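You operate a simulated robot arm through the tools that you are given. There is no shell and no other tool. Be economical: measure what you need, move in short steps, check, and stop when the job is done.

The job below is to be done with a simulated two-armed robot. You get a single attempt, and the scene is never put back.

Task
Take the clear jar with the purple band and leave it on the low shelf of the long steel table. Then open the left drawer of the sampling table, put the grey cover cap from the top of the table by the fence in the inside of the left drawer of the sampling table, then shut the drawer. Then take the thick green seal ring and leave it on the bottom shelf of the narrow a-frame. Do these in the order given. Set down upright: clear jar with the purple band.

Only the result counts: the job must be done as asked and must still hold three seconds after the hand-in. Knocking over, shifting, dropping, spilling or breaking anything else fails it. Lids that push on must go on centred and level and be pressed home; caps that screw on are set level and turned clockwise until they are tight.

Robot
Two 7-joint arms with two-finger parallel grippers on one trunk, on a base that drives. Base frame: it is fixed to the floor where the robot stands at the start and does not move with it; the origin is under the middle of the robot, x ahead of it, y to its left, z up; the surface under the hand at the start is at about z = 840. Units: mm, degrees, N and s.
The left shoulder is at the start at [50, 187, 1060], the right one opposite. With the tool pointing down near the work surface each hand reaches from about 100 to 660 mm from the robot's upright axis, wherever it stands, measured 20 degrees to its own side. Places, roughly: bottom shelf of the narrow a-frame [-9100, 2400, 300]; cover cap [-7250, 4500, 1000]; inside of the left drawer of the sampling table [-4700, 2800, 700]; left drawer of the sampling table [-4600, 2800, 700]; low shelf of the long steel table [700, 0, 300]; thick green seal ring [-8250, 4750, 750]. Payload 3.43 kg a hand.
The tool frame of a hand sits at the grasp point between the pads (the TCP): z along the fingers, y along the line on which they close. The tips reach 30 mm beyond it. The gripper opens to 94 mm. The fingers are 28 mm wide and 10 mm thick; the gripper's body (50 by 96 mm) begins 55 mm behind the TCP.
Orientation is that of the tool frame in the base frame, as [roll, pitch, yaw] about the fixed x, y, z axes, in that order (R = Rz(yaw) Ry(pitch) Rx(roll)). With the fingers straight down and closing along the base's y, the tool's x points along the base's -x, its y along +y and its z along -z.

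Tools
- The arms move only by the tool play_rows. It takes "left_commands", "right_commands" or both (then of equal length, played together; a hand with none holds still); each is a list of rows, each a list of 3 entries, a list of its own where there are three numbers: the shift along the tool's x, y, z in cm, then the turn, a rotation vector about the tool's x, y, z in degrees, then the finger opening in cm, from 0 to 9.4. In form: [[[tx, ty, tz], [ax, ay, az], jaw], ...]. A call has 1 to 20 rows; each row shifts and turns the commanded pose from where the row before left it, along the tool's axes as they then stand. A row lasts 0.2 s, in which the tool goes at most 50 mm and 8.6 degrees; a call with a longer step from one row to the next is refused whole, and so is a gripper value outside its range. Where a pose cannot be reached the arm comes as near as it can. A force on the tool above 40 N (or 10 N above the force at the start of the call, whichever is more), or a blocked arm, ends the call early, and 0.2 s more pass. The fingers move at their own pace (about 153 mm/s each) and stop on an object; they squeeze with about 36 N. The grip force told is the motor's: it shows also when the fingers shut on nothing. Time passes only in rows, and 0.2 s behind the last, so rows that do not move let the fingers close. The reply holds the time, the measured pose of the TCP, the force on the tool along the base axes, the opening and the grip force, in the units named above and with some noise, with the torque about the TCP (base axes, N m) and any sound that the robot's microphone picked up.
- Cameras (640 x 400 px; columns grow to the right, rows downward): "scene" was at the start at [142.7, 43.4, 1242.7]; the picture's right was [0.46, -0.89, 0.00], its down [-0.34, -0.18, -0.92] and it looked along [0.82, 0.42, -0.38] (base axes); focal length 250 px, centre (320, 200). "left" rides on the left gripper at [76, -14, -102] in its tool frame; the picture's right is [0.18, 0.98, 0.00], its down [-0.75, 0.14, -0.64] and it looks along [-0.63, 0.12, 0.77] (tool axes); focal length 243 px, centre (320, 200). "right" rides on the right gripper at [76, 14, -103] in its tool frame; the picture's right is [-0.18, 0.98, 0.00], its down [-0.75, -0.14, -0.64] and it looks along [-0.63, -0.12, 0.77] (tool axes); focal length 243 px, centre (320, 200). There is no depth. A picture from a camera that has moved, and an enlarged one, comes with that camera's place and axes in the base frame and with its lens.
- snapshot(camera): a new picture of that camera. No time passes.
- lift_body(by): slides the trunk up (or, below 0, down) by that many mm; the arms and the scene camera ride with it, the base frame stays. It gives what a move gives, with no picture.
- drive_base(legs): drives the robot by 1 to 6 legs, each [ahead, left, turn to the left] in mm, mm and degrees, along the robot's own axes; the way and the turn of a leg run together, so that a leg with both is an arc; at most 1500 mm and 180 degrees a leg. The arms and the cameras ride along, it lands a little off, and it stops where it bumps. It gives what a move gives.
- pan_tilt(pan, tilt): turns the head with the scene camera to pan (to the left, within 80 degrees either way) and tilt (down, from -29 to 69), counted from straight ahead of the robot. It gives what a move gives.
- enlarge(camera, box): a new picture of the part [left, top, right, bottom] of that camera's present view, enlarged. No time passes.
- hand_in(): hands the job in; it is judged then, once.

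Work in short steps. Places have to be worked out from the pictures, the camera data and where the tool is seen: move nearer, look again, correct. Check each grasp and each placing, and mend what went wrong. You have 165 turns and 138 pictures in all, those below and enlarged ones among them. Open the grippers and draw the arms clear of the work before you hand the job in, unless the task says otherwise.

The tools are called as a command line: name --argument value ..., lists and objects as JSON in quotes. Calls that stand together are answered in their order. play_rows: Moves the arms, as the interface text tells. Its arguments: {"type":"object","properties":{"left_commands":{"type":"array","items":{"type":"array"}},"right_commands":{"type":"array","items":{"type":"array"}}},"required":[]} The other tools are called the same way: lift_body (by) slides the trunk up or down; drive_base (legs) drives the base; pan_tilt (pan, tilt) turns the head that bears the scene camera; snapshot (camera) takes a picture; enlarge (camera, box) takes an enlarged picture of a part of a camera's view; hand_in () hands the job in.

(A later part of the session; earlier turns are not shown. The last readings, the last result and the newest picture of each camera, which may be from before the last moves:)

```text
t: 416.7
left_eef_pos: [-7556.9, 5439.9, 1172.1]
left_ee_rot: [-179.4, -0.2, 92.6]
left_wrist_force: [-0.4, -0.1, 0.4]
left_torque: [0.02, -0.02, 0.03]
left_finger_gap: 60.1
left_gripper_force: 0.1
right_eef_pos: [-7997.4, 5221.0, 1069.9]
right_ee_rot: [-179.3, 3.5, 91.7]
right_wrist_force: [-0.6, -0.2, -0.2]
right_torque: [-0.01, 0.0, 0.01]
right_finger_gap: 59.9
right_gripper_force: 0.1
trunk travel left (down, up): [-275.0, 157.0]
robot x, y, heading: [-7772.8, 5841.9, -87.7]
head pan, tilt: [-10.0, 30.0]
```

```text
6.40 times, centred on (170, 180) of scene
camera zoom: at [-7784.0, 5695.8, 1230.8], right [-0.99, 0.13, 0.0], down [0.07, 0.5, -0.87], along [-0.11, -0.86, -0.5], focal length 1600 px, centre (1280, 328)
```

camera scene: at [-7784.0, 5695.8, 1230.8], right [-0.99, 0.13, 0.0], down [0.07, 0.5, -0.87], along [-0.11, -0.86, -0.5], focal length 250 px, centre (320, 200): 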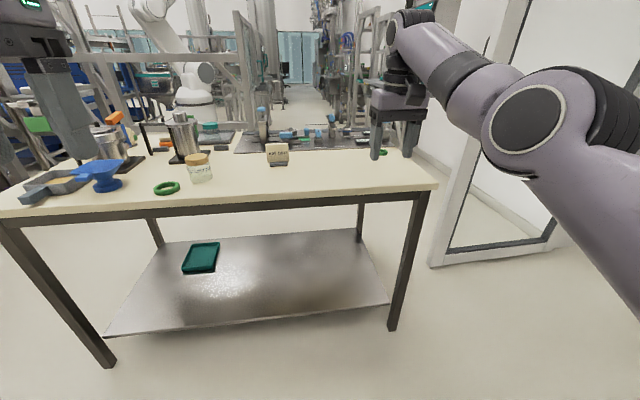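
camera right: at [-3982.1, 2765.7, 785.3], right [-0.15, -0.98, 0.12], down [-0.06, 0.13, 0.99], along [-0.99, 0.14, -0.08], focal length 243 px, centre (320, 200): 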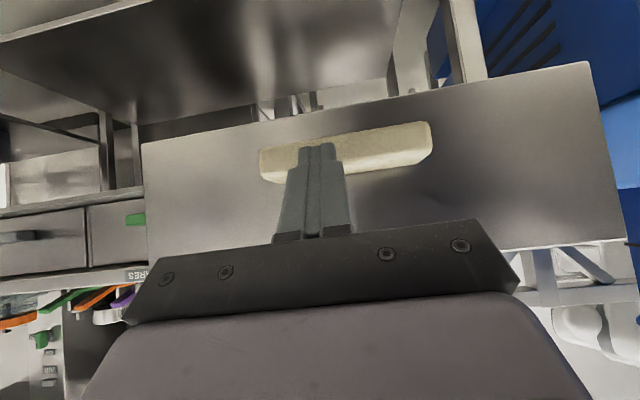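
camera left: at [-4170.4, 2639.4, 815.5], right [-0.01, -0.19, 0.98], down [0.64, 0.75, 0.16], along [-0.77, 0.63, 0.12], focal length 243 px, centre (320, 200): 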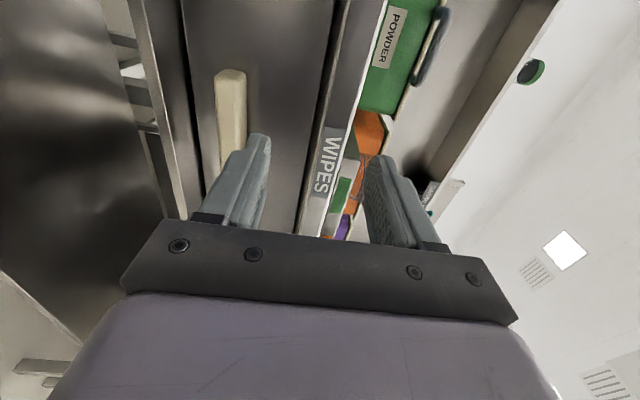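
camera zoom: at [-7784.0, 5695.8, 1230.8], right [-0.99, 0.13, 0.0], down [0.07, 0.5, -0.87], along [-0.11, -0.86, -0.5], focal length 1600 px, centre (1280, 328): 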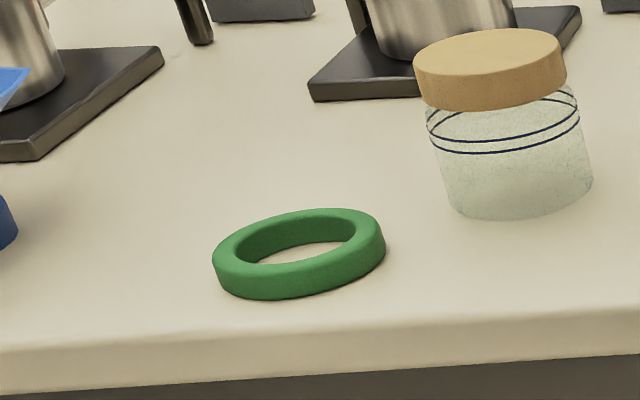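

The thick (smaller, taller) ring is at about [−8194, 4686], near the west end. I align the base, tilt the right hand 45°, and look from nearer.

drive_base --legs '[[0, 0, -2.3], [380, -206, 0]]'

play_rows --right_commands '[[[0, 0, 0], [0, -6.9, 0], 9], [[0, 0, 0], [0, -6.9, 0], 9], [[0, 0, 0], [0, -6.9, 0], 9], [[0, 0, 0], [0, -6.9, 0], 9], [[0, 0, 0], [0, -6.9, 0], 9], [[0, 0, 0], [0, -6.9, 0], 9], [[0, 0, 0], [0, 0, 0], 9]]'

snapshot --camera "right"

snapshot --camera "scene"

```text
t: 419.8
left_eef_pos: [-7775.2, 5053.4, 1171.5]
left_ee_rot: [-179.4, -0.2, 90.7]
left_wrist_force: [-0.4, 0.4, -1.2]
left_torque: [0.04, 0.03, 0.01]
left_finger_gap: 60.1
left_gripper_force: 0.1
right_eef_pos: [-8223.5, 4849.5, 1070.1]
right_ee_rot: [-179.2, 3.4, 89.6]
right_wrist_force: [0.3, -0.3, 0.6]
right_torque: [-0.06, 0.03, -0.02]
right_finger_gap: 60.1
right_gripper_force: 0.0
trunk travel left (down, up): [-275.0, 157.0]
robot x, y, heading: [-7979.8, 5467.5, -89.3]
head pan, tilt: [-10.0, 30.0]
```

```text
t: 421.4
left_eef_pos: [-7775.9, 5053.7, 1172.5]
left_ee_rot: [-179.4, -0.1, 90.6]
left_wrist_force: [-0.4, 0.8, -0.5]
left_torque: [0.0, 0.0, 0.01]
left_finger_gap: 60.2
left_gripper_force: 0.1
right_eef_pos: [-8220.0, 4724.6, 1116.3]
right_ee_rot: [-179.0, 44.9, 90.5]
right_wrist_force: [0.0, -0.2, -0.9]
right_torque: [0.03, -0.04, 0.02]
right_finger_gap: 90.1
right_gripper_force: 0.1
right hand out of reach, approached as far as the arm can: row 1, 2, 3, 4, 5, 6
trunk travel left (down, up): [-275.0, 157.0]
robot x, y, heading: [-7980.4, 5467.1, -89.4]
head pan, tilt: [-10.0, 30.0]
```

```text
41 pictures are left
camera right: at [-8203.7, 4850.2, 1136.1], right [0.98, -0.14, 0.12], down [-0.13, -0.08, 0.99], along [-0.13, -0.99, -0.1], focal length 243 px, centre (320, 200)
```

right: 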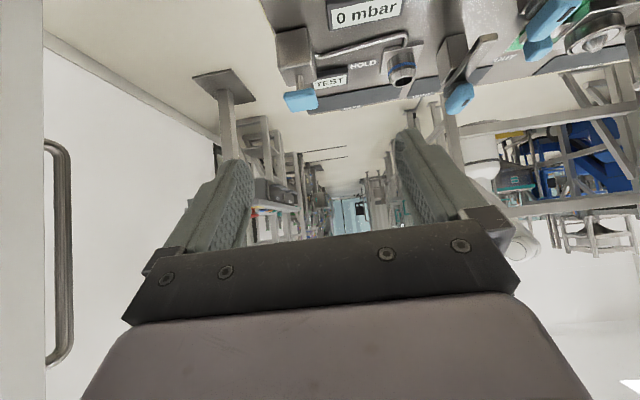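

```text
40 pictures are left
camera scene: at [-7993.5, 5317.7, 1230.8], right [-0.99, 0.17, 0.0], down [0.08, 0.49, -0.87], along [-0.14, -0.85, -0.5], focal length 250 px, centre (320, 200)
```

scene: 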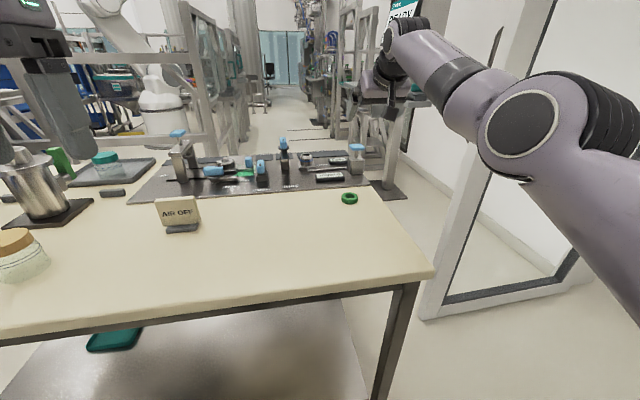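

The ring triangulates to about [−8179, 4715], z 858–880. The tilted arm has ample reach. I draw it back, drive 90 mm closer, and view the ring from the wrist camera.

play_rows --right_commands '[[[0, 1, -3.5], [0, 0, 0], 9], [[0, 1, -3.5], [0, 0, 0], 9], [[0, 1, -3.5], [0, 0, 0], 9], [[0, 1, -1], [0, 0, 0], 9], [[0, 0, 0], [0, 0, 0], 9]]'

drive_base --legs '[[90, 0, -0.6]]'

snapshot --camera "right"

enlarge --camera "scene" --box '[300, 150, 460, 250]'

```text
t: 422.6
left_eef_pos: [-7776.7, 5053.1, 1171.7]
left_ee_rot: [-179.4, -0.2, 90.7]
left_wrist_force: [-0.2, -0.7, -0.6]
left_torque: [0.01, 0.0, -0.01]
left_finger_gap: 60.0
left_gripper_force: 0.1
right_eef_pos: [-8174.0, 4771.7, 1214.4]
right_ee_rot: [-178.8, 45.0, 90.3]
right_wrist_force: [-0.7, 0.2, -0.8]
right_torque: [-0.01, 0.02, 0.0]
right_finger_gap: 90.0
right_gripper_force: 0.1
right hand out of reach, approached as far as the arm can: row 1, 2, 3
trunk travel left (down, up): [-275.0, 157.0]
robot x, y, heading: [-7979.1, 5464.0, -89.7]
head pan, tilt: [-10.0, 30.0]
```

```text
t: 423.6
left_eef_pos: [-7779.7, 4961.7, 1172.1]
left_ee_rot: [-179.4, -0.2, 90.1]
left_wrist_force: [0.0, -0.1, 0.2]
left_torque: [0.03, 0.02, 0.02]
left_finger_gap: 60.0
left_gripper_force: 0.2
right_eef_pos: [-8183.2, 4684.7, 1212.4]
right_ee_rot: [-178.9, 44.7, 89.7]
right_wrist_force: [0.3, -0.4, -1.5]
right_torque: [0.02, -0.01, 0.02]
right_finger_gap: 89.7
right_gripper_force: 0.0
trunk travel left (down, up): [-275.0, 157.0]
robot x, y, heading: [-7976.6, 5375.7, -90.2]
head pan, tilt: [-10.0, 30.0]
```

```text
39 pictures are left
camera right: at [-8164.2, 4809.8, 1232.7], right [0.98, -0.15, 0.12], down [-0.13, -0.08, 0.99], along [-0.14, -0.99, -0.1], focal length 243 px, centre (320, 200)
```

right: 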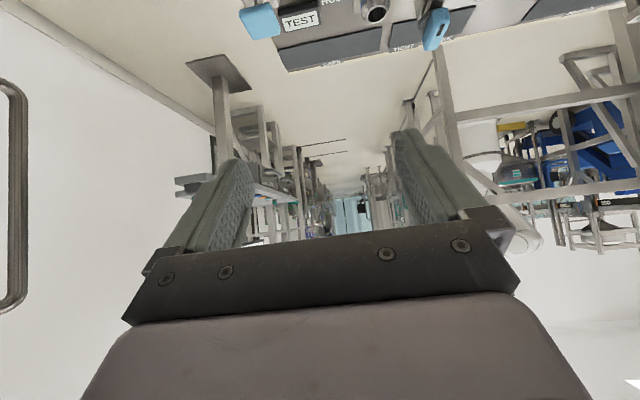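

```text
4.00 times, centred on (380, 200) of scene
camera zoom: at [-7994.9, 5228.2, 1230.7], right [-0.98, 0.18, 0.0], down [0.09, 0.49, -0.87], along [-0.15, -0.85, -0.5], focal length 1000 px, centre (80, 200)
```

zoom: 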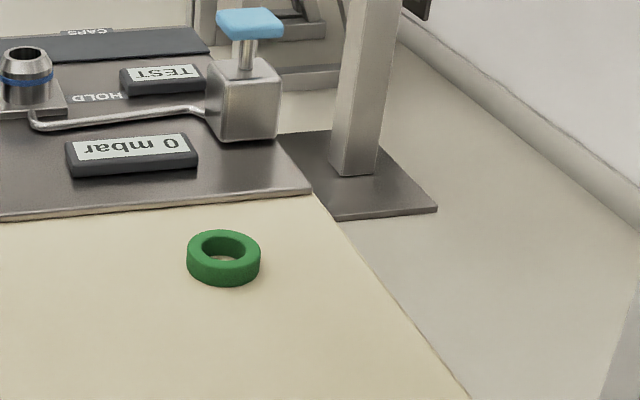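

Ring ≈ [−8183, 4706], 49 mm across, centre z ≈ 870. I move to a pre-grasp 110 mm back along the tool axis and check.

play_rows --right_commands '[[[4.17, 0, 1.47], [0, 0, 0], 8], [[4.17, 0, 1.47], [0, 0, 0], 8], [[4.17, 0, 1.47], [0, 0, 0], 8], [[4.17, 0, 1.47], [0, 0, 0], 8], [[4.17, 0, 1.47], [0, 0, 0], 8], [[4.17, 0, 1.47], [0, 0, 0], 8], [[0, 0, 0], [0, 0, 0], 8]]'

snapshot --camera "right"

```text
t: 425.2
left_eef_pos: [-7780.8, 4961.7, 1171.5]
left_ee_rot: [-179.4, -0.3, 90.1]
left_wrist_force: [-0.2, 0.4, -0.6]
left_torque: [0.03, 0.0, 0.0]
left_finger_gap: 60.0
left_gripper_force: 0.2
right_eef_pos: [-8161.9, 4624.6, 1050.9]
right_ee_rot: [-178.8, 44.8, 89.7]
right_wrist_force: [-0.3, -1.1, 0.0]
right_torque: [0.02, 0.02, -0.01]
right_finger_gap: 80.3
right_gripper_force: 0.1
right hand out of reach, approached as far as the arm can: row 1, 2, 3, 4, 5, 6
trunk travel left (down, up): [-275.0, 157.0]
robot x, y, heading: [-7983.4, 5375.4, -90.5]
head pan, tilt: [-10.0, 30.0]
```

```text
37 pictures are left
camera right: at [-8143.0, 4750.5, 1070.6], right [0.98, -0.15, 0.12], down [-0.13, -0.08, 0.99], along [-0.14, -0.99, -0.1], focal length 243 px, centre (320, 200)
```

right: 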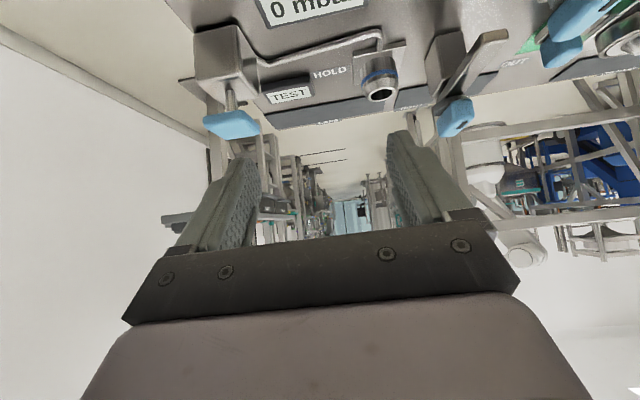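

The arm drifted forward instead (awkward joint posture). I untilt it, retract to the tested column (forward 450, side 215), and tilt again there.

play_rows --right_commands '[[[-2, 0, -2], [0, 0, 0], 8], [[-2, 0, -2], [0, 0, 0], 8], [[0, 0, 0], [0, 7.5, 0], 8], [[0, 0, 0], [0, 7.5, 0], 8], [[0, 0, 0], [0, 7.5, 0], 8], [[0, 0, 0], [0, 7.5, 0], 8], [[0, 0, 0], [0, 7.5, 0], 8], [[0, 0, 0], [0, 7.5, 0], 8], [[4, 0, 0], [0, 0, 0], 8], [[4, 0, 0], [0, 0, 0], 8], [[4, 0, 0], [0, 0, 0], 8], [[0, 0, 0], [0, 0, 0], 8]]'

```text
t: 427.9
left_eef_pos: [-7780.8, 4962.4, 1172.5]
left_ee_rot: [-179.4, -0.2, 90.2]
left_wrist_force: [-0.3, 0.1, -0.5]
left_torque: [0.0, 0.0, 0.02]
left_finger_gap: 60.2
left_gripper_force: 0.2
right_eef_pos: [-8176.5, 4760.5, 1063.6]
right_ee_rot: [-179.2, 7.3, 89.2]
right_wrist_force: [-0.2, 1.0, -0.6]
right_torque: [-0.01, -0.01, 0.05]
right_finger_gap: 80.0
right_gripper_force: 0.1
right hand out of reach, approached as far as the arm can: row 1, 2, 3, 4, 5, 6, 7, 8, 9, 10, 11
trunk travel left (down, up): [-275.0, 157.0]
robot x, y, heading: [-7978.9, 5377.9, -90.1]
head pan, tilt: [-10.0, 30.0]
```

Continue retracting toward the body and straighten the tilt.

play_rows --right_commands '[[[3.5, 0, 0], [0, 7.2, 0], 8], [[3.5, 0, 0], [0, 0, 0], 8], [[3.5, 0, 0], [0, 0, 0], 8], [[3.5, 0, 0], [0, 0, 0], 8], [[2.5, 0, 0], [0, 0, 0], 8], [[0, 0, 0], [0, 0, 0], 8]]'

snapshot --camera "scene"

```text
t: 429.2
left_eef_pos: [-7779.4, 4961.4, 1173.2]
left_ee_rot: [-179.5, -0.2, 90.1]
left_wrist_force: [0.6, -0.6, 0.4]
left_torque: [-0.01, -0.02, 0.0]
left_finger_gap: 59.9
left_gripper_force: 0.1
right_eef_pos: [-8190.1, 4797.2, 1066.4]
right_ee_rot: [-179.5, 0.1, 88.2]
right_wrist_force: [-0.1, 0.3, -0.1]
right_torque: [-0.02, 0.03, 0.01]
right_finger_gap: 80.0
right_gripper_force: 0.0
right hand out of reach, approached as far as the arm can: row 1, 2, 3, 4, 5
trunk travel left (down, up): [-275.0, 157.0]
robot x, y, heading: [-7980.6, 5376.0, -90.2]
head pan, tilt: [-10.0, 30.0]
```

```text
36 pictures are left
camera scene: at [-7994.8, 5229.0, 1230.8], right [-0.98, 0.18, 0.0], down [0.09, 0.49, -0.87], along [-0.15, -0.85, -0.5], focal length 250 px, centre (320, 200)
```

scene: 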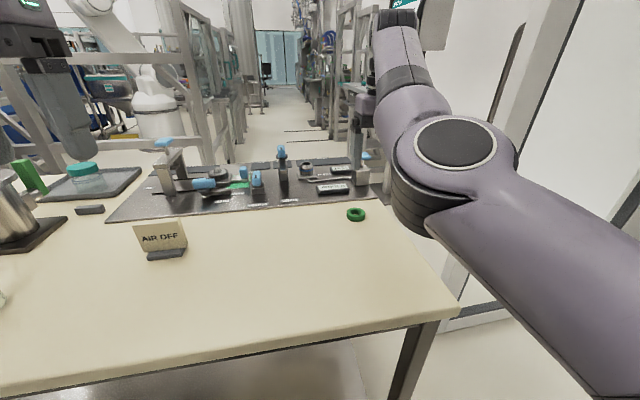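

Tool-down at ~600 mm forward is the posture in which I grasped the cap, so I will grasp the ring likewise. The chassis is low enough to get closer; I drive 45 mm forward and extend over the ring.

drive_base --legs '[[45, 0, 0]]'

play_rows --right_commands '[[[-2, 0, 0], [0, 0, 1.8], 8], [[-2, 0.3, 0], [0, 0, 0], 8], [[0, 0, 2], [0, 0, 0], 8], [[0, 0, 0], [0, 0, 0], 8]]'

snapshot --camera "right"

```text
t: 430.1
left_eef_pos: [-7780.0, 4917.1, 1172.4]
left_ee_rot: [-179.4, -0.2, 90.2]
left_wrist_force: [0.2, -0.2, -0.1]
left_torque: [-0.01, -0.03, 0.01]
left_finger_gap: 59.8
left_gripper_force: 0.0
right_eef_pos: [-8189.9, 4752.7, 1068.9]
right_ee_rot: [-179.5, 0.2, 88.3]
right_wrist_force: [0.8, -0.3, 0.2]
right_torque: [0.03, 0.01, -0.01]
right_finger_gap: 80.1
right_gripper_force: 0.0
trunk travel left (down, up): [-275.0, 157.0]
robot x, y, heading: [-7981.7, 5331.0, -89.9]
head pan, tilt: [-10.0, 30.0]
```

```text
t: 431.1
left_eef_pos: [-7779.4, 4918.4, 1172.7]
left_ee_rot: [-179.4, -0.2, 90.1]
left_wrist_force: [0.2, 0.4, 0.1]
left_torque: [0.0, 0.01, -0.03]
left_finger_gap: 59.9
left_gripper_force: 0.1
right_eef_pos: [-8185.6, 4729.9, 1048.7]
right_ee_rot: [-179.5, 0.2, 86.5]
right_wrist_force: [0.3, -0.4, 0.9]
right_torque: [-0.01, 0.02, -0.01]
right_finger_gap: 80.0
right_gripper_force: 0.0
right hand out of reach, approached as far as the arm can: row 2
trunk travel left (down, up): [-275.0, 157.0]
robot x, y, heading: [-7978.0, 5331.9, -90.1]
head pan, tilt: [-10.0, 30.0]
```

```text
35 pictures are left
camera right: at [-8166.1, 4806.2, 1151.1], right [0.97, -0.24, -0.01], down [-0.18, -0.74, 0.65], along [-0.16, -0.62, -0.76], focal length 243 px, centre (320, 200)
```

right: 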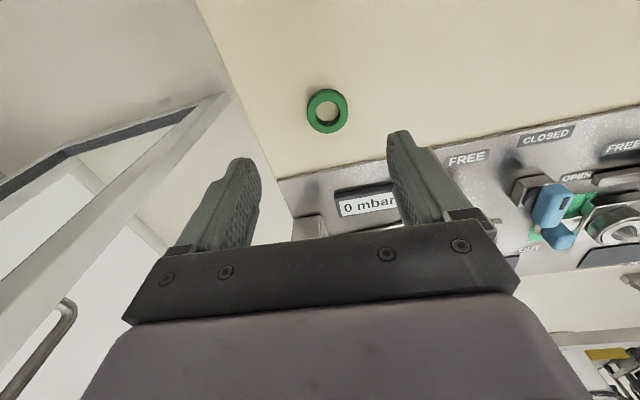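

Ring confirmed at [−8185, 4706]. I descend 90 mm and extend forward the last 24 mm.

play_rows --right_commands '[[[0, 0, 3], [0, 0, -1.8], 8], [[-0.6, 0, 3], [0, 0, -1.7], 8], [[-0.6, 0, 3], [0, 0, 0], 8], [[-1.2, 0, 0], [0, 0, 0], 8], [[0, 0, 0], [0, 0, 0], 8]]'

snapshot --camera "right"

```text
t: 432.4
left_eef_pos: [-7780.0, 4917.5, 1172.4]
left_ee_rot: [-179.4, -0.1, 90.2]
left_wrist_force: [0.3, 0.0, -0.1]
left_torque: [-0.05, -0.01, 0.02]
left_finger_gap: 60.0
left_gripper_force: 0.1
right_eef_pos: [-8188.4, 4706.9, 959.2]
right_ee_rot: [-179.6, 0.2, 89.9]
right_wrist_force: [0.0, -1.0, -0.6]
right_torque: [0.01, 0.04, -0.02]
right_finger_gap: 80.2
right_gripper_force: 0.1
trunk travel left (down, up): [-275.0, 157.0]
robot x, y, heading: [-7980.8, 5330.5, -89.9]
head pan, tilt: [-10.0, 30.0]
```

```text
34 pictures are left
camera right: at [-8171.9, 4782.9, 1061.8], right [0.98, -0.19, -0.01], down [-0.14, -0.75, 0.65], along [-0.13, -0.63, -0.76], focal length 243 px, centre (320, 200)
```

right: 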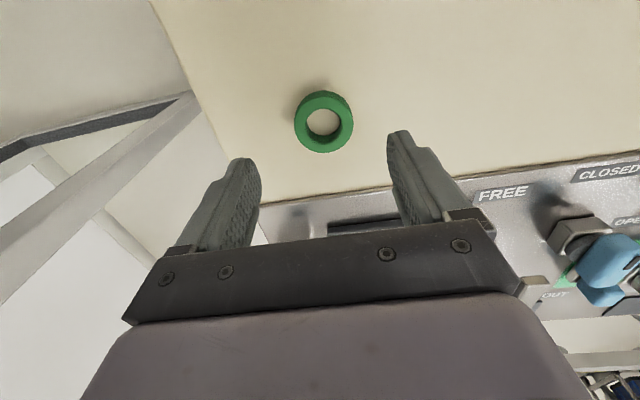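

Good. I descend the last 66 mm and close on the ring.

play_rows --right_commands '[[[0, 0.3, 2.5], [0, 0, 0], 8], [[0, 0, 2.5], [0, 0, 0], 8], [[0, 0, 1.5], [0, 0, 0], 8], [[0, 0, 0], [0, 0, 0], 8], [[0, 0, 0], [0, 0, 0], 5], [[0, 0, 0], [0, 0, 0], 2], [[0, 0, 0], [0, 0, 0], 2]]'

snapshot --camera "right"

```text
t: 433.9
left_eef_pos: [-7779.9, 4918.3, 1172.1]
left_ee_rot: [-179.3, -0.2, 90.1]
left_wrist_force: [0.5, -0.2, -0.4]
left_torque: [0.02, -0.01, 0.01]
left_finger_gap: 60.1
left_gripper_force: 0.0
right_eef_pos: [-8186.1, 4705.6, 893.9]
right_ee_rot: [-179.5, 0.3, 90.0]
right_wrist_force: [-0.3, 0.4, -0.1]
right_torque: [0.01, 0.02, 0.01]
right_finger_gap: 44.3
right_gripper_force: 36.0
trunk travel left (down, up): [-275.0, 157.0]
robot x, y, heading: [-7981.6, 5330.0, -90.3]
head pan, tilt: [-10.0, 30.0]
```

```text
33 pictures are left
camera right: at [-8170.2, 4782.3, 996.4], right [0.98, -0.18, -0.01], down [-0.14, -0.75, 0.65], along [-0.13, -0.63, -0.76], focal length 243 px, centre (320, 200)
```

right: 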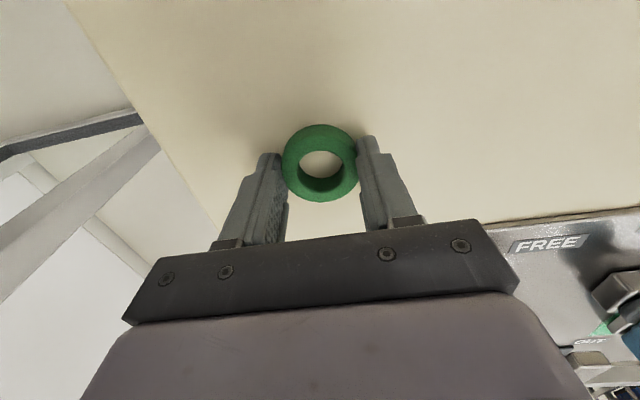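

Ring gripped at 44 mm. I lift it and check.

play_rows --right_commands '[[[0, 0, -1.5], [0, 0, 0], 2], [[0, 0, -3.5], [0, 0, 0], 2], [[0, 0, -3.5], [0, 0, 0], 2], [[0, 0, -3.5], [0, 0, 0], 2], [[0, 0, -3], [0, 0, 0], 2], [[0, 0, 0], [0, 0, 0], 2]]'

drive_base --legs '[[-400, 0, 0]]'

snapshot --camera "right"

snapshot --camera "scene"

```text
t: 435.4
left_eef_pos: [-7780.1, 4917.8, 1172.6]
left_ee_rot: [-179.5, -0.1, 90.1]
left_wrist_force: [0.0, -0.5, -1.2]
left_torque: [0.02, 0.02, -0.03]
left_finger_gap: 60.3
left_gripper_force: 0.1
right_eef_pos: [-8184.0, 4722.3, 1041.4]
right_ee_rot: [-179.5, 0.3, 90.0]
right_wrist_force: [-0.3, -0.9, 0.5]
right_torque: [-0.03, -0.01, -0.01]
right_finger_gap: 43.9
right_gripper_force: 35.6
right hand out of reach, approached as far as the arm can: row 4, 5
trunk travel left (down, up): [-275.0, 157.0]
robot x, y, heading: [-7980.5, 5333.7, -90.0]
head pan, tilt: [-10.0, 30.0]
```

```text
t: 437.8
left_eef_pos: [-7777.4, 5311.1, 1171.9]
left_ee_rot: [-179.4, -0.3, 90.2]
left_wrist_force: [0.9, -0.2, 0.0]
left_torque: [-0.02, 0.02, -0.04]
left_finger_gap: 60.2
left_gripper_force: 0.1
right_eef_pos: [-8181.1, 5116.0, 1042.0]
right_ee_rot: [-179.6, 0.3, 90.0]
right_wrist_force: [-0.2, -0.4, 0.2]
right_torque: [-0.03, 0.0, -0.03]
right_finger_gap: 44.2
right_gripper_force: 36.0
trunk travel left (down, up): [-275.0, 157.0]
robot x, y, heading: [-7981.9, 5724.8, -90.0]
head pan, tilt: [-10.0, 30.0]
```

```text
32 pictures are left
camera right: at [-8166.4, 5191.8, 1144.4], right [0.98, -0.18, -0.01], down [-0.13, -0.75, 0.65], along [-0.12, -0.63, -0.76], focal length 243 px, centre (320, 200)
```

right: 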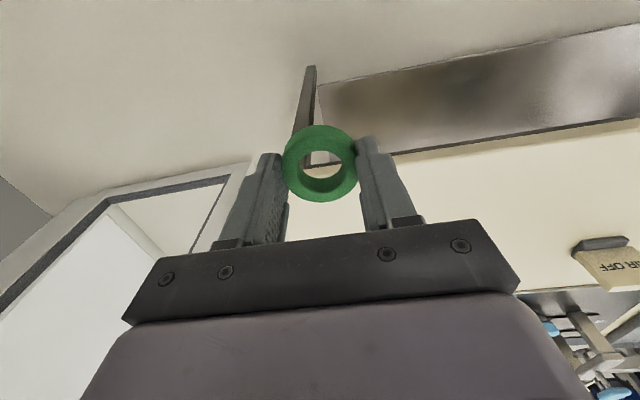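

```text
31 pictures are left
camera scene: at [-7994.1, 5578.2, 1230.9], right [-0.98, 0.17, 0.0], down [0.09, 0.49, -0.87], along [-0.15, -0.85, -0.5], focal length 250 px, centre (320, 200)
```

scene: 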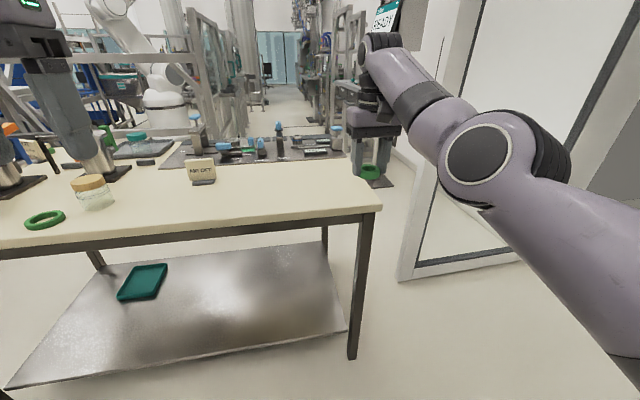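

Ring held securely. I zoom toward the A-frame area (south-west) to find it and the route.

pan_tilt --pan -12 --tilt 8

snapshot --camera "scene"

enlarge --camera "scene" --box '[220, 100, 420, 260]'

```text
t: 438.7
left_eef_pos: [-7779.0, 5311.1, 1172.2]
left_ee_rot: [-179.4, -0.1, 90.2]
left_wrist_force: [-0.2, -0.1, -0.4]
left_torque: [0.0, 0.01, -0.02]
left_finger_gap: 59.9
left_gripper_force: 0.1
right_eef_pos: [-8182.3, 5115.9, 1040.7]
right_ee_rot: [-179.5, 0.2, 90.0]
right_wrist_force: [-0.1, -0.2, -0.9]
right_torque: [-0.02, 0.05, 0.03]
right_finger_gap: 43.8
right_gripper_force: 35.5
trunk travel left (down, up): [-275.0, 157.0]
robot x, y, heading: [-7981.0, 5724.1, -90.0]
head pan, tilt: [-12.0, 8.0]
```

```text
30 pictures are left
camera scene: at [-7997.6, 5576.3, 1266.3], right [-0.98, 0.21, 0.0], down [0.03, 0.14, -0.99], along [-0.21, -0.97, -0.14], focal length 250 px, centre (320, 200)
```

scene: 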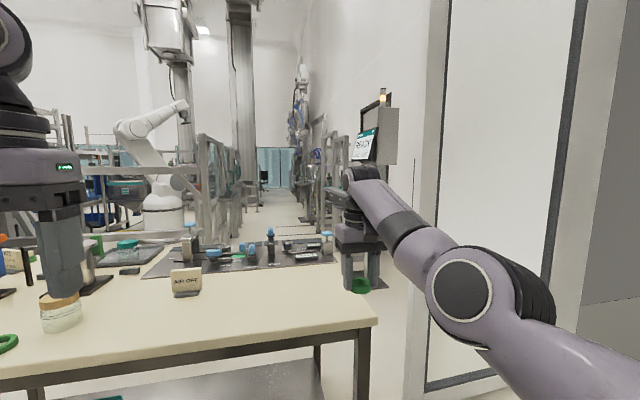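

```text
2.50 times, centred on (320, 180) of scene
camera zoom: at [-7997.6, 5576.3, 1266.3], right [-0.98, 0.21, 0.0], down [0.03, 0.14, -0.99], along [-0.21, -0.97, -0.14], focal length 625 px, centre (320, 250)
```

zoom: 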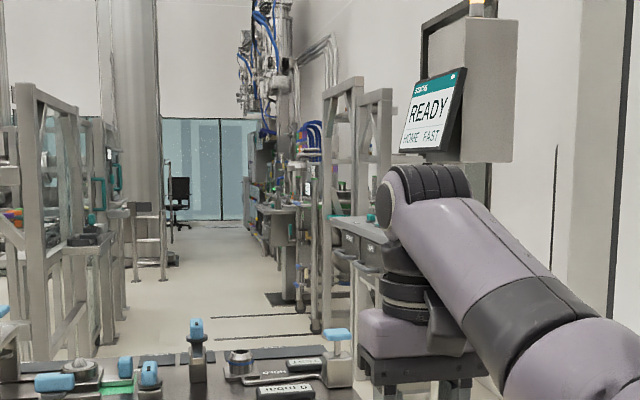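

The A-frame stands on the west side near [−8900, 2400]; the gap by the door is too narrow, so I go round: east of the table, then west between the table (y>4250) and the fence (y≈3030).

drive_base --legs '[[0, 1400, 0], [0, 400, 0], [1080, 0, 0], [0, 0, -90], [0, 990, 0]]'

pan_tilt --pan 10 --tilt 12

snapshot --camera "scene"

```text
t: 472.3
left_eef_pos: [-6609.0, 3477.1, 1172.7]
left_ee_rot: [-179.4, -0.3, -0.9]
left_wrist_force: [-0.4, 0.7, 0.6]
left_torque: [0.05, 0.01, -0.01]
left_finger_gap: 60.1
left_gripper_force: 0.1
right_eef_pos: [-6797.4, 3885.1, 1041.7]
right_ee_rot: [-179.5, 0.2, -1.1]
right_wrist_force: [0.1, -0.1, -0.6]
right_torque: [0.0, 0.01, 0.02]
right_finger_gap: 40.2
right_gripper_force: 35.6
trunk travel left (down, up): [-275.0, 157.0]
robot x, y, heading: [-6191.2, 3668.4, 179.2]
head pan, tilt: [-12.0, 8.0]
```

```text
t: 473.2
left_eef_pos: [-6608.6, 3479.2, 1171.5]
left_ee_rot: [-179.4, -0.2, -1.0]
left_wrist_force: [0.9, -0.4, -0.1]
left_torque: [0.0, -0.03, 0.01]
left_finger_gap: 59.9
left_gripper_force: 0.1
right_eef_pos: [-6796.3, 3885.6, 1040.1]
right_ee_rot: [-179.5, 0.2, -1.1]
right_wrist_force: [0.0, 0.5, -0.5]
right_torque: [0.0, 0.0, -0.04]
right_finger_gap: 40.6
right_gripper_force: 36.3
trunk travel left (down, up): [-275.0, 157.0]
robot x, y, heading: [-6193.7, 3671.0, 179.1]
head pan, tilt: [10.0, 12.0]
```

```text
28 pictures are left
camera scene: at [-6340.6, 3659.4, 1259.9], right [-0.15, 0.99, 0.0], down [0.21, 0.03, -0.98], along [-0.97, -0.15, -0.21], focal length 250 px, centre (320, 200)
```

scene: 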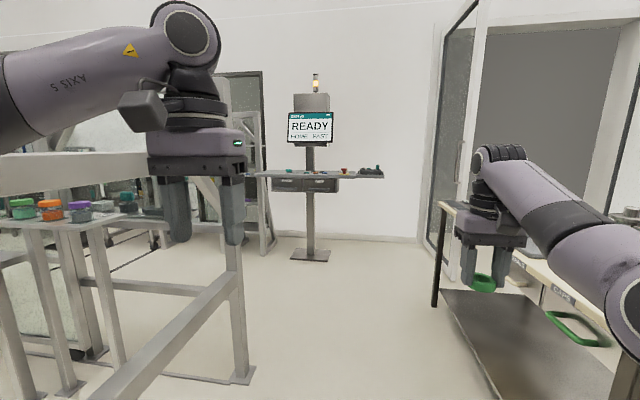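

The grip gap crept from 44 to 40 mm; I check the ring in the hand.

enlarge --camera "right" --box '[200, 80, 440, 240]'

```text
2.50 times, centred on (320, 160) of right
camera zoom: at [-6720.1, 3868.2, 1144.1], right [-0.2, -0.98, -0.01], down [-0.75, 0.15, 0.65], along [-0.63, 0.14, -0.76], focal length 606 px, centre (320, 300)
```

zoom: 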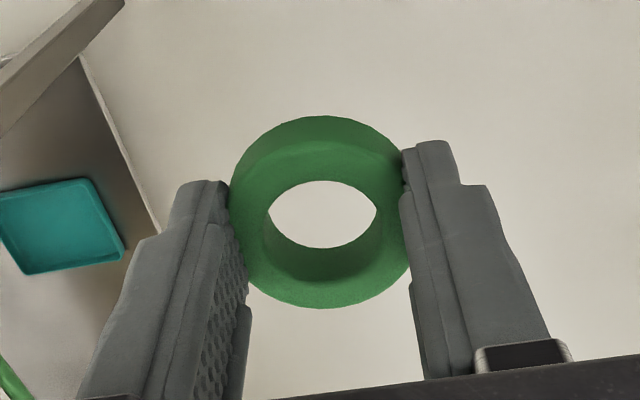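

The ring is still well held. The A-frame seems to be at about [−9120, 2500], left of the READY console. I drive west to x≈−7900 and look.

drive_base --legs '[[1400, 0, 0.9], [300, 0, 0]]'

pan_tilt --pan 35 --tilt 18

snapshot --camera "scene"

```text
t: 481.8
left_eef_pos: [-8301.0, 3540.9, 1172.2]
left_ee_rot: [-179.4, -0.2, -2.1]
left_wrist_force: [0.3, -0.3, 0.0]
left_torque: [-0.04, 0.02, 0.0]
left_finger_gap: 59.9
left_gripper_force: 0.1
right_eef_pos: [-8481.9, 3954.6, 1040.9]
right_ee_rot: [-179.6, 0.2, -2.3]
right_wrist_force: [0.0, -0.1, -0.3]
right_torque: [0.01, -0.03, -0.04]
right_finger_gap: 40.5
right_gripper_force: 36.3
trunk travel left (down, up): [-275.0, 157.0]
robot x, y, heading: [-7879.8, 3725.9, 177.8]
head pan, tilt: [10.0, 12.0]
```

```text
t: 482.6
left_eef_pos: [-8301.4, 3542.7, 1172.3]
left_ee_rot: [-179.4, -0.2, -2.1]
left_wrist_force: [0.4, 0.0, -0.4]
left_torque: [0.05, 0.02, 0.01]
left_finger_gap: 59.9
left_gripper_force: 0.0
right_eef_pos: [-8479.9, 3953.8, 1041.3]
right_ee_rot: [-179.6, 0.2, -2.3]
right_wrist_force: [0.4, -0.5, -1.2]
right_torque: [0.01, 0.01, 0.01]
right_finger_gap: 40.2
right_gripper_force: 36.0
trunk travel left (down, up): [-275.0, 157.0]
robot x, y, heading: [-7878.9, 3727.1, 177.6]
head pan, tilt: [35.0, 18.0]
```

```text
26 pictures are left
camera scene: at [-8015.4, 3679.9, 1250.1], right [-0.54, 0.84, 0.0], down [0.26, 0.17, -0.95], along [-0.8, -0.51, -0.31], focal length 250 px, centre (320, 200)
```

scene: 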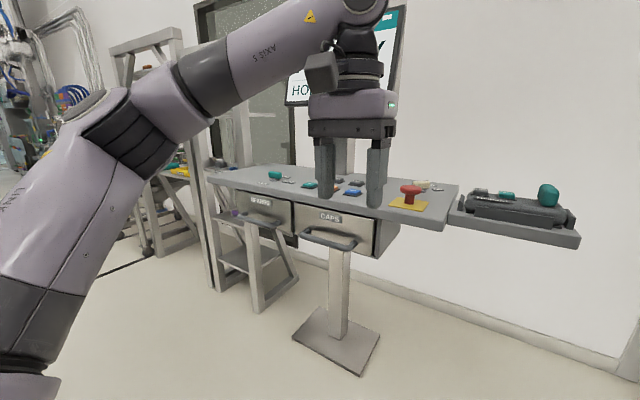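

The A-frame is behind/left of the console. I move south alongside to see it straight on.

drive_base --legs '[[0, 0, 2.4], [0, 1200, 0]]'

pan_tilt --pan 0 --tilt 25

snapshot --camera "scene"

```text
t: 490.2
left_eef_pos: [-8287.1, 2681.8, 1172.4]
left_ee_rot: [-179.7, -0.2, 1.5]
left_wrist_force: [0.0, 0.1, -0.6]
left_torque: [0.02, 0.01, -0.02]
left_finger_gap: 60.1
left_gripper_force: 0.0
right_eef_pos: [-8490.2, 3079.5, 1040.6]
right_ee_rot: [-179.9, 0.2, 1.4]
right_wrist_force: [-0.6, 0.0, -0.1]
right_torque: [0.01, 0.01, -0.02]
right_finger_gap: 40.4
right_gripper_force: 36.2
trunk travel left (down, up): [-275.0, 157.0]
robot x, y, heading: [-7874.6, 2887.6, -178.7]
head pan, tilt: [35.0, 18.0]
stopped in leg 2: the robot was blocked; the commanded pose is now the measured one
```

```text
t: 491.2
left_eef_pos: [-8286.3, 2686.6, 1174.3]
left_ee_rot: [-180.0, -0.2, 1.4]
left_wrist_force: [0.2, -0.3, 0.3]
left_torque: [0.04, -0.02, -0.01]
left_finger_gap: 60.1
left_gripper_force: 0.0
right_eef_pos: [-8489.0, 3082.5, 1040.0]
right_ee_rot: [179.9, 0.3, 1.3]
right_wrist_force: [0.1, -0.2, 0.0]
right_torque: [0.02, -0.01, 0.01]
right_finger_gap: 40.1
right_gripper_force: 36.2
trunk travel left (down, up): [-275.0, 157.0]
robot x, y, heading: [-7883.0, 2887.2, -178.9]
head pan, tilt: [0.0, 25.0]
```

```text
25 pictures are left
camera scene: at [-8025.6, 2893.8, 1238.7], right [-0.02, 1.0, -0.01], down [0.42, 0.0, -0.91], along [-0.91, -0.02, -0.42], focal length 250 px, centre (320, 200)
```

scene: 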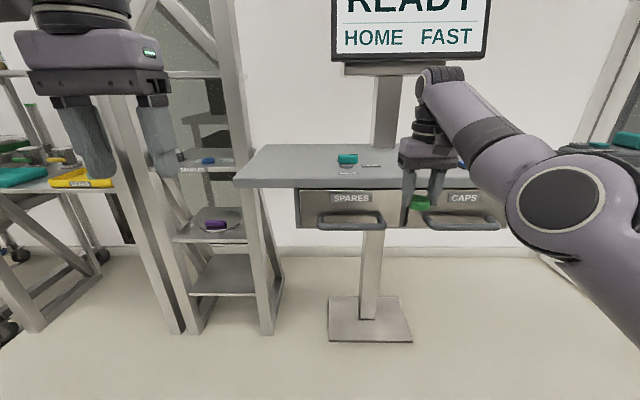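

The narrow A-frame's bottom shelf is at x −8960…−9170, y 2230…2540, z≈285. Something blocked my left side; I move off it and look there.

drive_base --legs '[[0, -80, -1]]'

pan_tilt --pan 78 --tilt 25

snapshot --camera "scene"

```text
t: 492.6
left_eef_pos: [-8290.7, 2760.0, 1171.9]
left_ee_rot: [-179.3, -0.2, 0.4]
left_wrist_force: [-0.3, -0.8, 0.4]
left_torque: [-0.02, 0.0, -0.01]
left_finger_gap: 59.9
left_gripper_force: 0.1
right_eef_pos: [-8486.4, 3164.1, 1040.3]
right_ee_rot: [-179.5, 0.1, 0.4]
right_wrist_force: [-0.1, 0.0, 0.0]
right_torque: [-0.03, 0.02, -0.03]
right_finger_gap: 40.4
right_gripper_force: 36.1
trunk travel left (down, up): [-275.0, 157.0]
robot x, y, heading: [-7880.1, 2964.9, -179.9]
head pan, tilt: [0.0, 25.0]
```

```text
t: 494.1
left_eef_pos: [-8290.6, 2760.6, 1171.5]
left_ee_rot: [-179.3, -0.1, 0.4]
left_wrist_force: [-0.9, -0.1, -0.5]
left_torque: [-0.04, 0.02, 0.01]
left_finger_gap: 60.0
left_gripper_force: 0.1
right_eef_pos: [-8487.6, 3162.6, 1041.2]
right_ee_rot: [-179.4, 0.2, 0.3]
right_wrist_force: [-0.4, -0.6, 0.5]
right_torque: [-0.04, 0.0, 0.02]
right_finger_gap: 40.3
right_gripper_force: 35.8
trunk travel left (down, up): [-275.0, 157.0]
robot x, y, heading: [-7880.2, 2965.4, -179.9]
head pan, tilt: [78.0, 25.0]
```

```text
24 pictures are left
camera scene: at [-7953.6, 2875.0, 1238.8], right [-0.98, 0.21, 0.0], down [0.09, 0.41, -0.91], along [-0.19, -0.89, -0.42], focal length 250 px, centre (320, 200)
```

scene: 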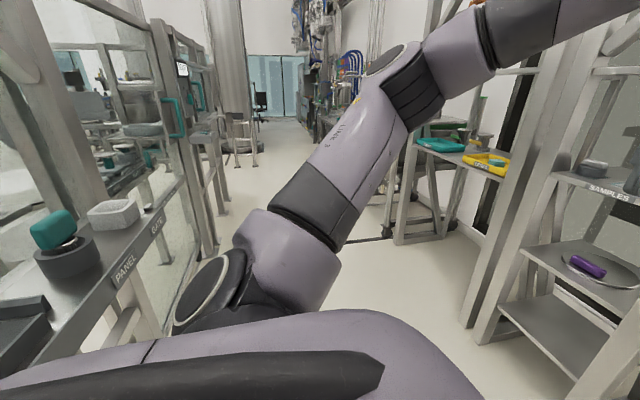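

A panel ledge (x≈−7640) at my rear-left blocked me; I must be further west before going south. First I try re-posturing the right arm here: lower, retract, and tilt 45°.

play_rows --right_commands '[[[0, 0, 3], [0, 0, 0], 2], [[1, 0, 3], [0, 0, 0], 2], [[1.5, 0, 3], [0, 0, 0], 2], [[2, 0, 0], [0, 0, 0], 2], [[2, 0, 0], [0, 0, 0], 2], [[2, 0, 0], [0, 0, 0], 2], [[2, 0, 0], [0, 0, 0], 2], [[0, 0, 0], [0, 0, 0], 2]]'

```text
t: 495.9
left_eef_pos: [-8291.1, 2761.7, 1172.0]
left_ee_rot: [-179.4, -0.3, 0.6]
left_wrist_force: [-0.2, -0.3, -0.4]
left_torque: [0.01, 0.0, 0.03]
left_finger_gap: 60.2
left_gripper_force: 0.0
right_eef_pos: [-8464.0, 3179.8, 947.4]
right_ee_rot: [-179.3, 0.2, -0.4]
right_wrist_force: [-0.4, 0.6, 0.7]
right_torque: [-0.01, -0.01, -0.01]
right_finger_gap: 40.1
right_gripper_force: 36.5
right hand out of reach, approached as far as the arm can: row 3, 4, 5, 6, 7
trunk travel left (down, up): [-275.0, 157.0]
robot x, y, heading: [-7876.9, 2963.6, -179.9]
head pan, tilt: [78.0, 25.0]
```

Now tilt 45° from here.

play_rows --right_commands '[[[0, 0, 0], [0, -7.5, 0], 2], [[0, 0, 0], [0, -7.5, 0], 2], [[0, 0, 0], [0, -7.5, 0], 2], [[0, 0, 0], [0, -7.5, 0], 2], [[0, 0, 0], [0, -7.5, 0], 2], [[0, 0, 0], [0, -7.5, 0], 2], [[0, 0, 0], [0, 0, 0], 2]]'

pan_tilt --pan -15 --tilt 35

snapshot --camera "scene"

```text
t: 497.7
left_eef_pos: [-8290.8, 2761.9, 1171.3]
left_ee_rot: [-179.3, -0.2, 0.5]
left_wrist_force: [-0.2, 0.1, 0.0]
left_torque: [-0.03, 0.03, 0.0]
left_finger_gap: 59.9
left_gripper_force: 0.1
right_eef_pos: [-8470.0, 3222.0, 959.3]
right_ee_rot: [-173.7, 46.9, 0.3]
right_wrist_force: [-0.1, -0.6, 0.3]
right_torque: [-0.01, 0.0, -0.03]
right_finger_gap: 40.2
right_gripper_force: 35.6
trunk travel left (down, up): [-275.0, 157.0]
robot x, y, heading: [-7878.8, 2963.5, -179.6]
head pan, tilt: [78.0, 25.0]
stopped in row 7 (right hand): the arm was blocked; the commanded pose is now the measured one
```

```text
t: 499.4
left_eef_pos: [-8290.1, 2760.4, 1173.0]
left_ee_rot: [-179.3, -0.2, 0.6]
left_wrist_force: [0.1, 0.0, -0.1]
left_torque: [0.0, 0.0, 0.01]
left_finger_gap: 60.0
left_gripper_force: 0.0
right_eef_pos: [-8470.1, 3222.2, 959.7]
right_ee_rot: [-173.7, 46.9, 0.3]
right_wrist_force: [-0.3, -0.2, -0.1]
right_torque: [0.01, -0.05, -0.04]
right_finger_gap: 40.4
right_gripper_force: 36.4
trunk travel left (down, up): [-275.0, 157.0]
robot x, y, heading: [-7876.7, 2962.1, -179.7]
head pan, tilt: [-15.0, 35.0]
```

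```text
23 pictures are left
camera scene: at [-8019.7, 2987.7, 1223.0], right [0.26, 0.97, 0.0], down [0.55, -0.15, -0.82], along [-0.79, 0.21, -0.57], focal length 250 px, centre (320, 200)
```

scene: 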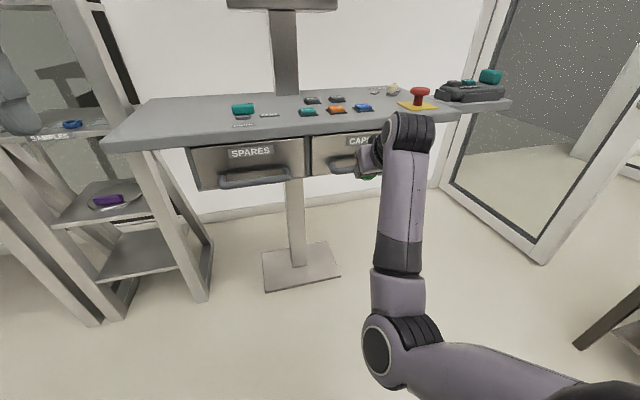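

Now the elbow is low, as when closing the drawer. I correct the 6° roll and test descending 320 mm from here.

play_rows --right_commands '[[[-1, 0, 1], [-3.2, 0.9, 0], 2], [[-1, 0, 1], [-3.1, 1, 0], 2], [[2.8, 0, 2.8], [0, 0, 0], 2], [[2.8, 0, 2.8], [0, 0, 0], 2], [[2.8, 0, 2.8], [0, 0, 0], 2], [[2.8, 0, 2.8], [0, 0, 0], 2], [[2.8, 0, 2.8], [0, 0, 0], 2], [[2.8, 0, 2.8], [0, 0, 0], 2], [[2.8, 0, 2.8], [0, 0, 0], 2], [[2.8, 0, 2.8], [0, 0, 0], 2], [[0, 0, 0], [0, 0, 0], 2]]'

```text
t: 501.8
left_eef_pos: [-8290.4, 2760.3, 1172.9]
left_ee_rot: [-179.2, -0.1, 0.5]
left_wrist_force: [0.2, -0.5, 0.3]
left_torque: [-0.04, -0.02, 0.0]
left_finger_gap: 59.9
left_gripper_force: 0.0
right_eef_pos: [-8498.5, 3219.1, 642.1]
right_ee_rot: [179.6, 45.0, 0.1]
right_wrist_force: [0.6, -0.4, -0.8]
right_torque: [-0.01, -0.01, 0.02]
right_finger_gap: 40.4
right_gripper_force: 36.1
trunk travel left (down, up): [-275.0, 157.0]
robot x, y, heading: [-7874.5, 2965.8, -179.6]
head pan, tilt: [-15.0, 35.0]
```

Clean descent — this posture suits the low shelf. I retract the left hand, then drive west 200 and south 830 to face the A-frame.

play_rows --left_commands '[[[3, 0, -2], [0, 0, 0], 6], [[3, 0, -2], [0, 0, 0], 6], [[3, 0, -2], [0, 0, 0], 6], [[3, 0, -2], [0, 0, 0], 6], [[0, 0, 0], [0, 0, 0], 6]]'

drive_base --legs '[[200, 0, -0.4], [0, 830, 0]]'

pan_tilt --pan -8 --tilt 35

snapshot --camera "scene"

```text
t: 503.0
left_eef_pos: [-8169.4, 2762.1, 1251.5]
left_ee_rot: [-179.2, -0.2, 0.4]
left_wrist_force: [0.0, -0.3, -0.4]
left_torque: [-0.01, 0.03, -0.04]
left_finger_gap: 60.1
left_gripper_force: 0.0
right_eef_pos: [-8498.5, 3219.4, 641.9]
right_ee_rot: [179.6, 44.9, 0.4]
right_wrist_force: [0.4, 0.3, 0.0]
right_torque: [0.0, -0.01, 0.0]
right_finger_gap: 40.2
right_gripper_force: 36.1
trunk travel left (down, up): [-275.0, 157.0]
robot x, y, heading: [-7882.0, 2964.2, -179.9]
head pan, tilt: [-15.0, 35.0]
```

```text
t: 512.0
left_eef_pos: [-8366.5, 1912.2, 1251.1]
left_ee_rot: [-179.3, -0.3, 0.5]
left_wrist_force: [-0.5, -0.8, -0.1]
left_torque: [0.0, 0.0, 0.0]
left_finger_gap: 60.0
left_gripper_force: 0.1
right_eef_pos: [-8695.5, 2369.6, 643.0]
right_ee_rot: [179.6, 45.0, 0.3]
right_wrist_force: [0.3, 0.9, -0.1]
right_torque: [0.03, -0.05, -0.01]
right_finger_gap: 40.4
right_gripper_force: 36.2
trunk travel left (down, up): [-275.0, 157.0]
robot x, y, heading: [-8079.0, 2110.7, -179.9]
head pan, tilt: [-15.0, 35.0]
```

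```text
t: 512.6
left_eef_pos: [-8367.6, 1914.5, 1251.9]
left_ee_rot: [-179.3, -0.2, 0.5]
left_wrist_force: [0.5, 0.0, 0.6]
left_torque: [-0.02, 0.02, 0.01]
left_finger_gap: 60.1
left_gripper_force: 0.1
right_eef_pos: [-8693.8, 2369.4, 641.5]
right_ee_rot: [179.6, 45.0, 0.3]
right_wrist_force: [-0.4, -0.1, -1.1]
right_torque: [0.02, 0.0, 0.0]
right_finger_gap: 40.4
right_gripper_force: 36.3
trunk travel left (down, up): [-275.0, 157.0]
robot x, y, heading: [-8073.7, 2115.1, -179.6]
head pan, tilt: [-8.0, 35.0]
```

```text
22 pictures are left
camera scene: at [-8218.1, 2128.6, 1223.0], right [0.14, 0.99, 0.0], down [0.57, -0.08, -0.82], along [-0.81, 0.11, -0.57], focal length 250 px, centre (320, 200)
```

scene: 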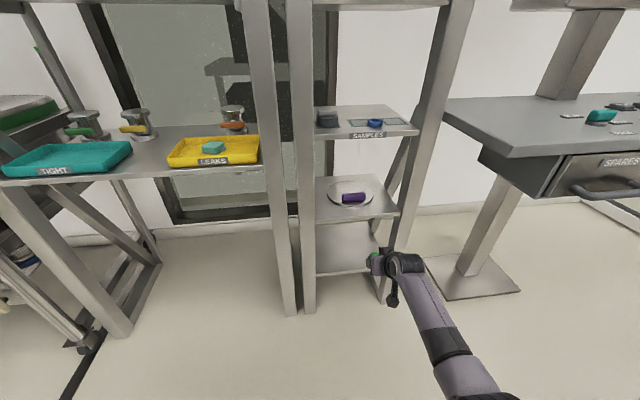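

Aligned: bottom shelf y≈2209–2502, front edge x≈−8940; hand at y 2369. I lower the trunk and look.

lift_body --by -275

snapshot --camera "scene"

snapshot --camera "right"

```text
t: 515.4
left_eef_pos: [-8370.0, 1910.2, 974.6]
left_ee_rot: [-179.0, -0.4, 0.5]
left_wrist_force: [0.0, -0.2, 0.1]
left_torque: [0.03, 0.0, 0.0]
left_finger_gap: 59.9
left_gripper_force: 0.1
right_eef_pos: [-8740.9, 2368.8, 434.6]
right_ee_rot: [180.0, 51.3, 0.5]
right_wrist_force: [-0.1, -1.1, -0.6]
right_torque: [0.01, -0.04, 0.02]
right_finger_gap: 40.3
right_gripper_force: 36.3
trunk travel left (down, up): [0.0, 432.0]
robot x, y, heading: [-8070.4, 2115.4, -179.9]
head pan, tilt: [-8.0, 35.0]
```

```text
21 pictures are left
camera scene: at [-8221.0, 2125.5, 947.8], right [0.14, 0.99, 0.01], down [0.57, -0.07, -0.82], along [-0.81, 0.11, -0.58], focal length 250 px, centre (320, 200)
```

scene: 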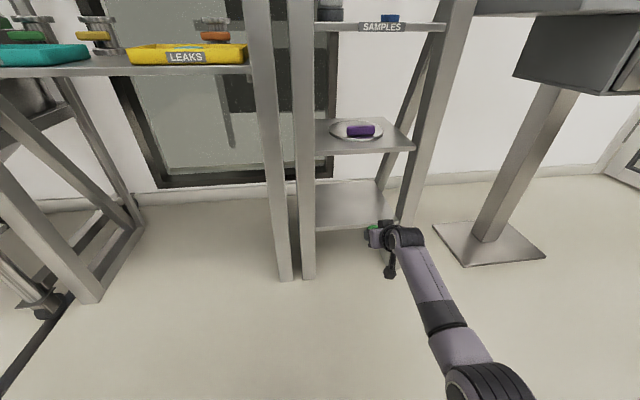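

```text
20 pictures are left
camera right: at [-8612.3, 2355.4, 440.1], right [-0.1, -0.98, 0.14], down [0.03, 0.14, 0.99], along [-0.99, 0.11, 0.01], focal length 243 px, centre (320, 200)
```

right: 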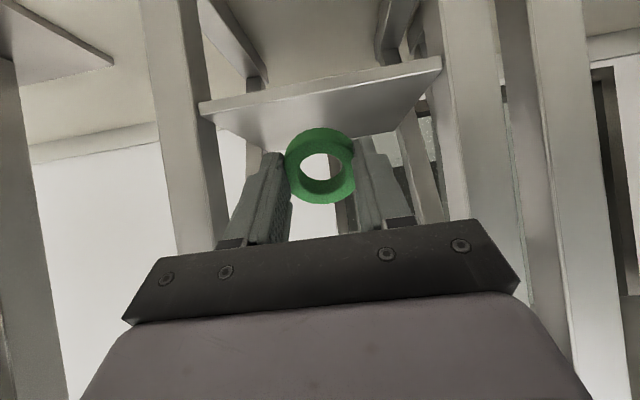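

The arm ended at z=435 with tilt 51° — it deflected while lowering. I try commanding it down 60 mm and straightening the tilt.

play_rows --right_commands '[[[1.4, 0, 1.4], [0, 1.5, 0], 2], [[1.4, 0, 1.4], [0, 1.5, 0], 2], [[1.4, 0, 1.4], [0, 1.5, 0], 2], [[0, 0, 0], [0, 1.5, 0], 2]]'

```text
t: 516.4
left_eef_pos: [-8372.4, 1914.8, 973.9]
left_ee_rot: [-179.4, -0.8, 0.5]
left_wrist_force: [-0.6, -0.6, 0.5]
left_torque: [0.01, -0.01, 0.02]
left_finger_gap: 59.9
left_gripper_force: 0.1
right_eef_pos: [-8702.3, 2368.0, 309.2]
right_ee_rot: [179.6, 39.4, 0.4]
right_wrist_force: [0.1, -0.4, 0.3]
right_torque: [0.0, -0.01, 0.01]
right_finger_gap: 40.2
right_gripper_force: 35.8
trunk travel left (down, up): [0.0, 432.0]
robot x, y, heading: [-8076.9, 2115.3, -179.9]
head pan, tilt: [-8.0, 35.0]
```

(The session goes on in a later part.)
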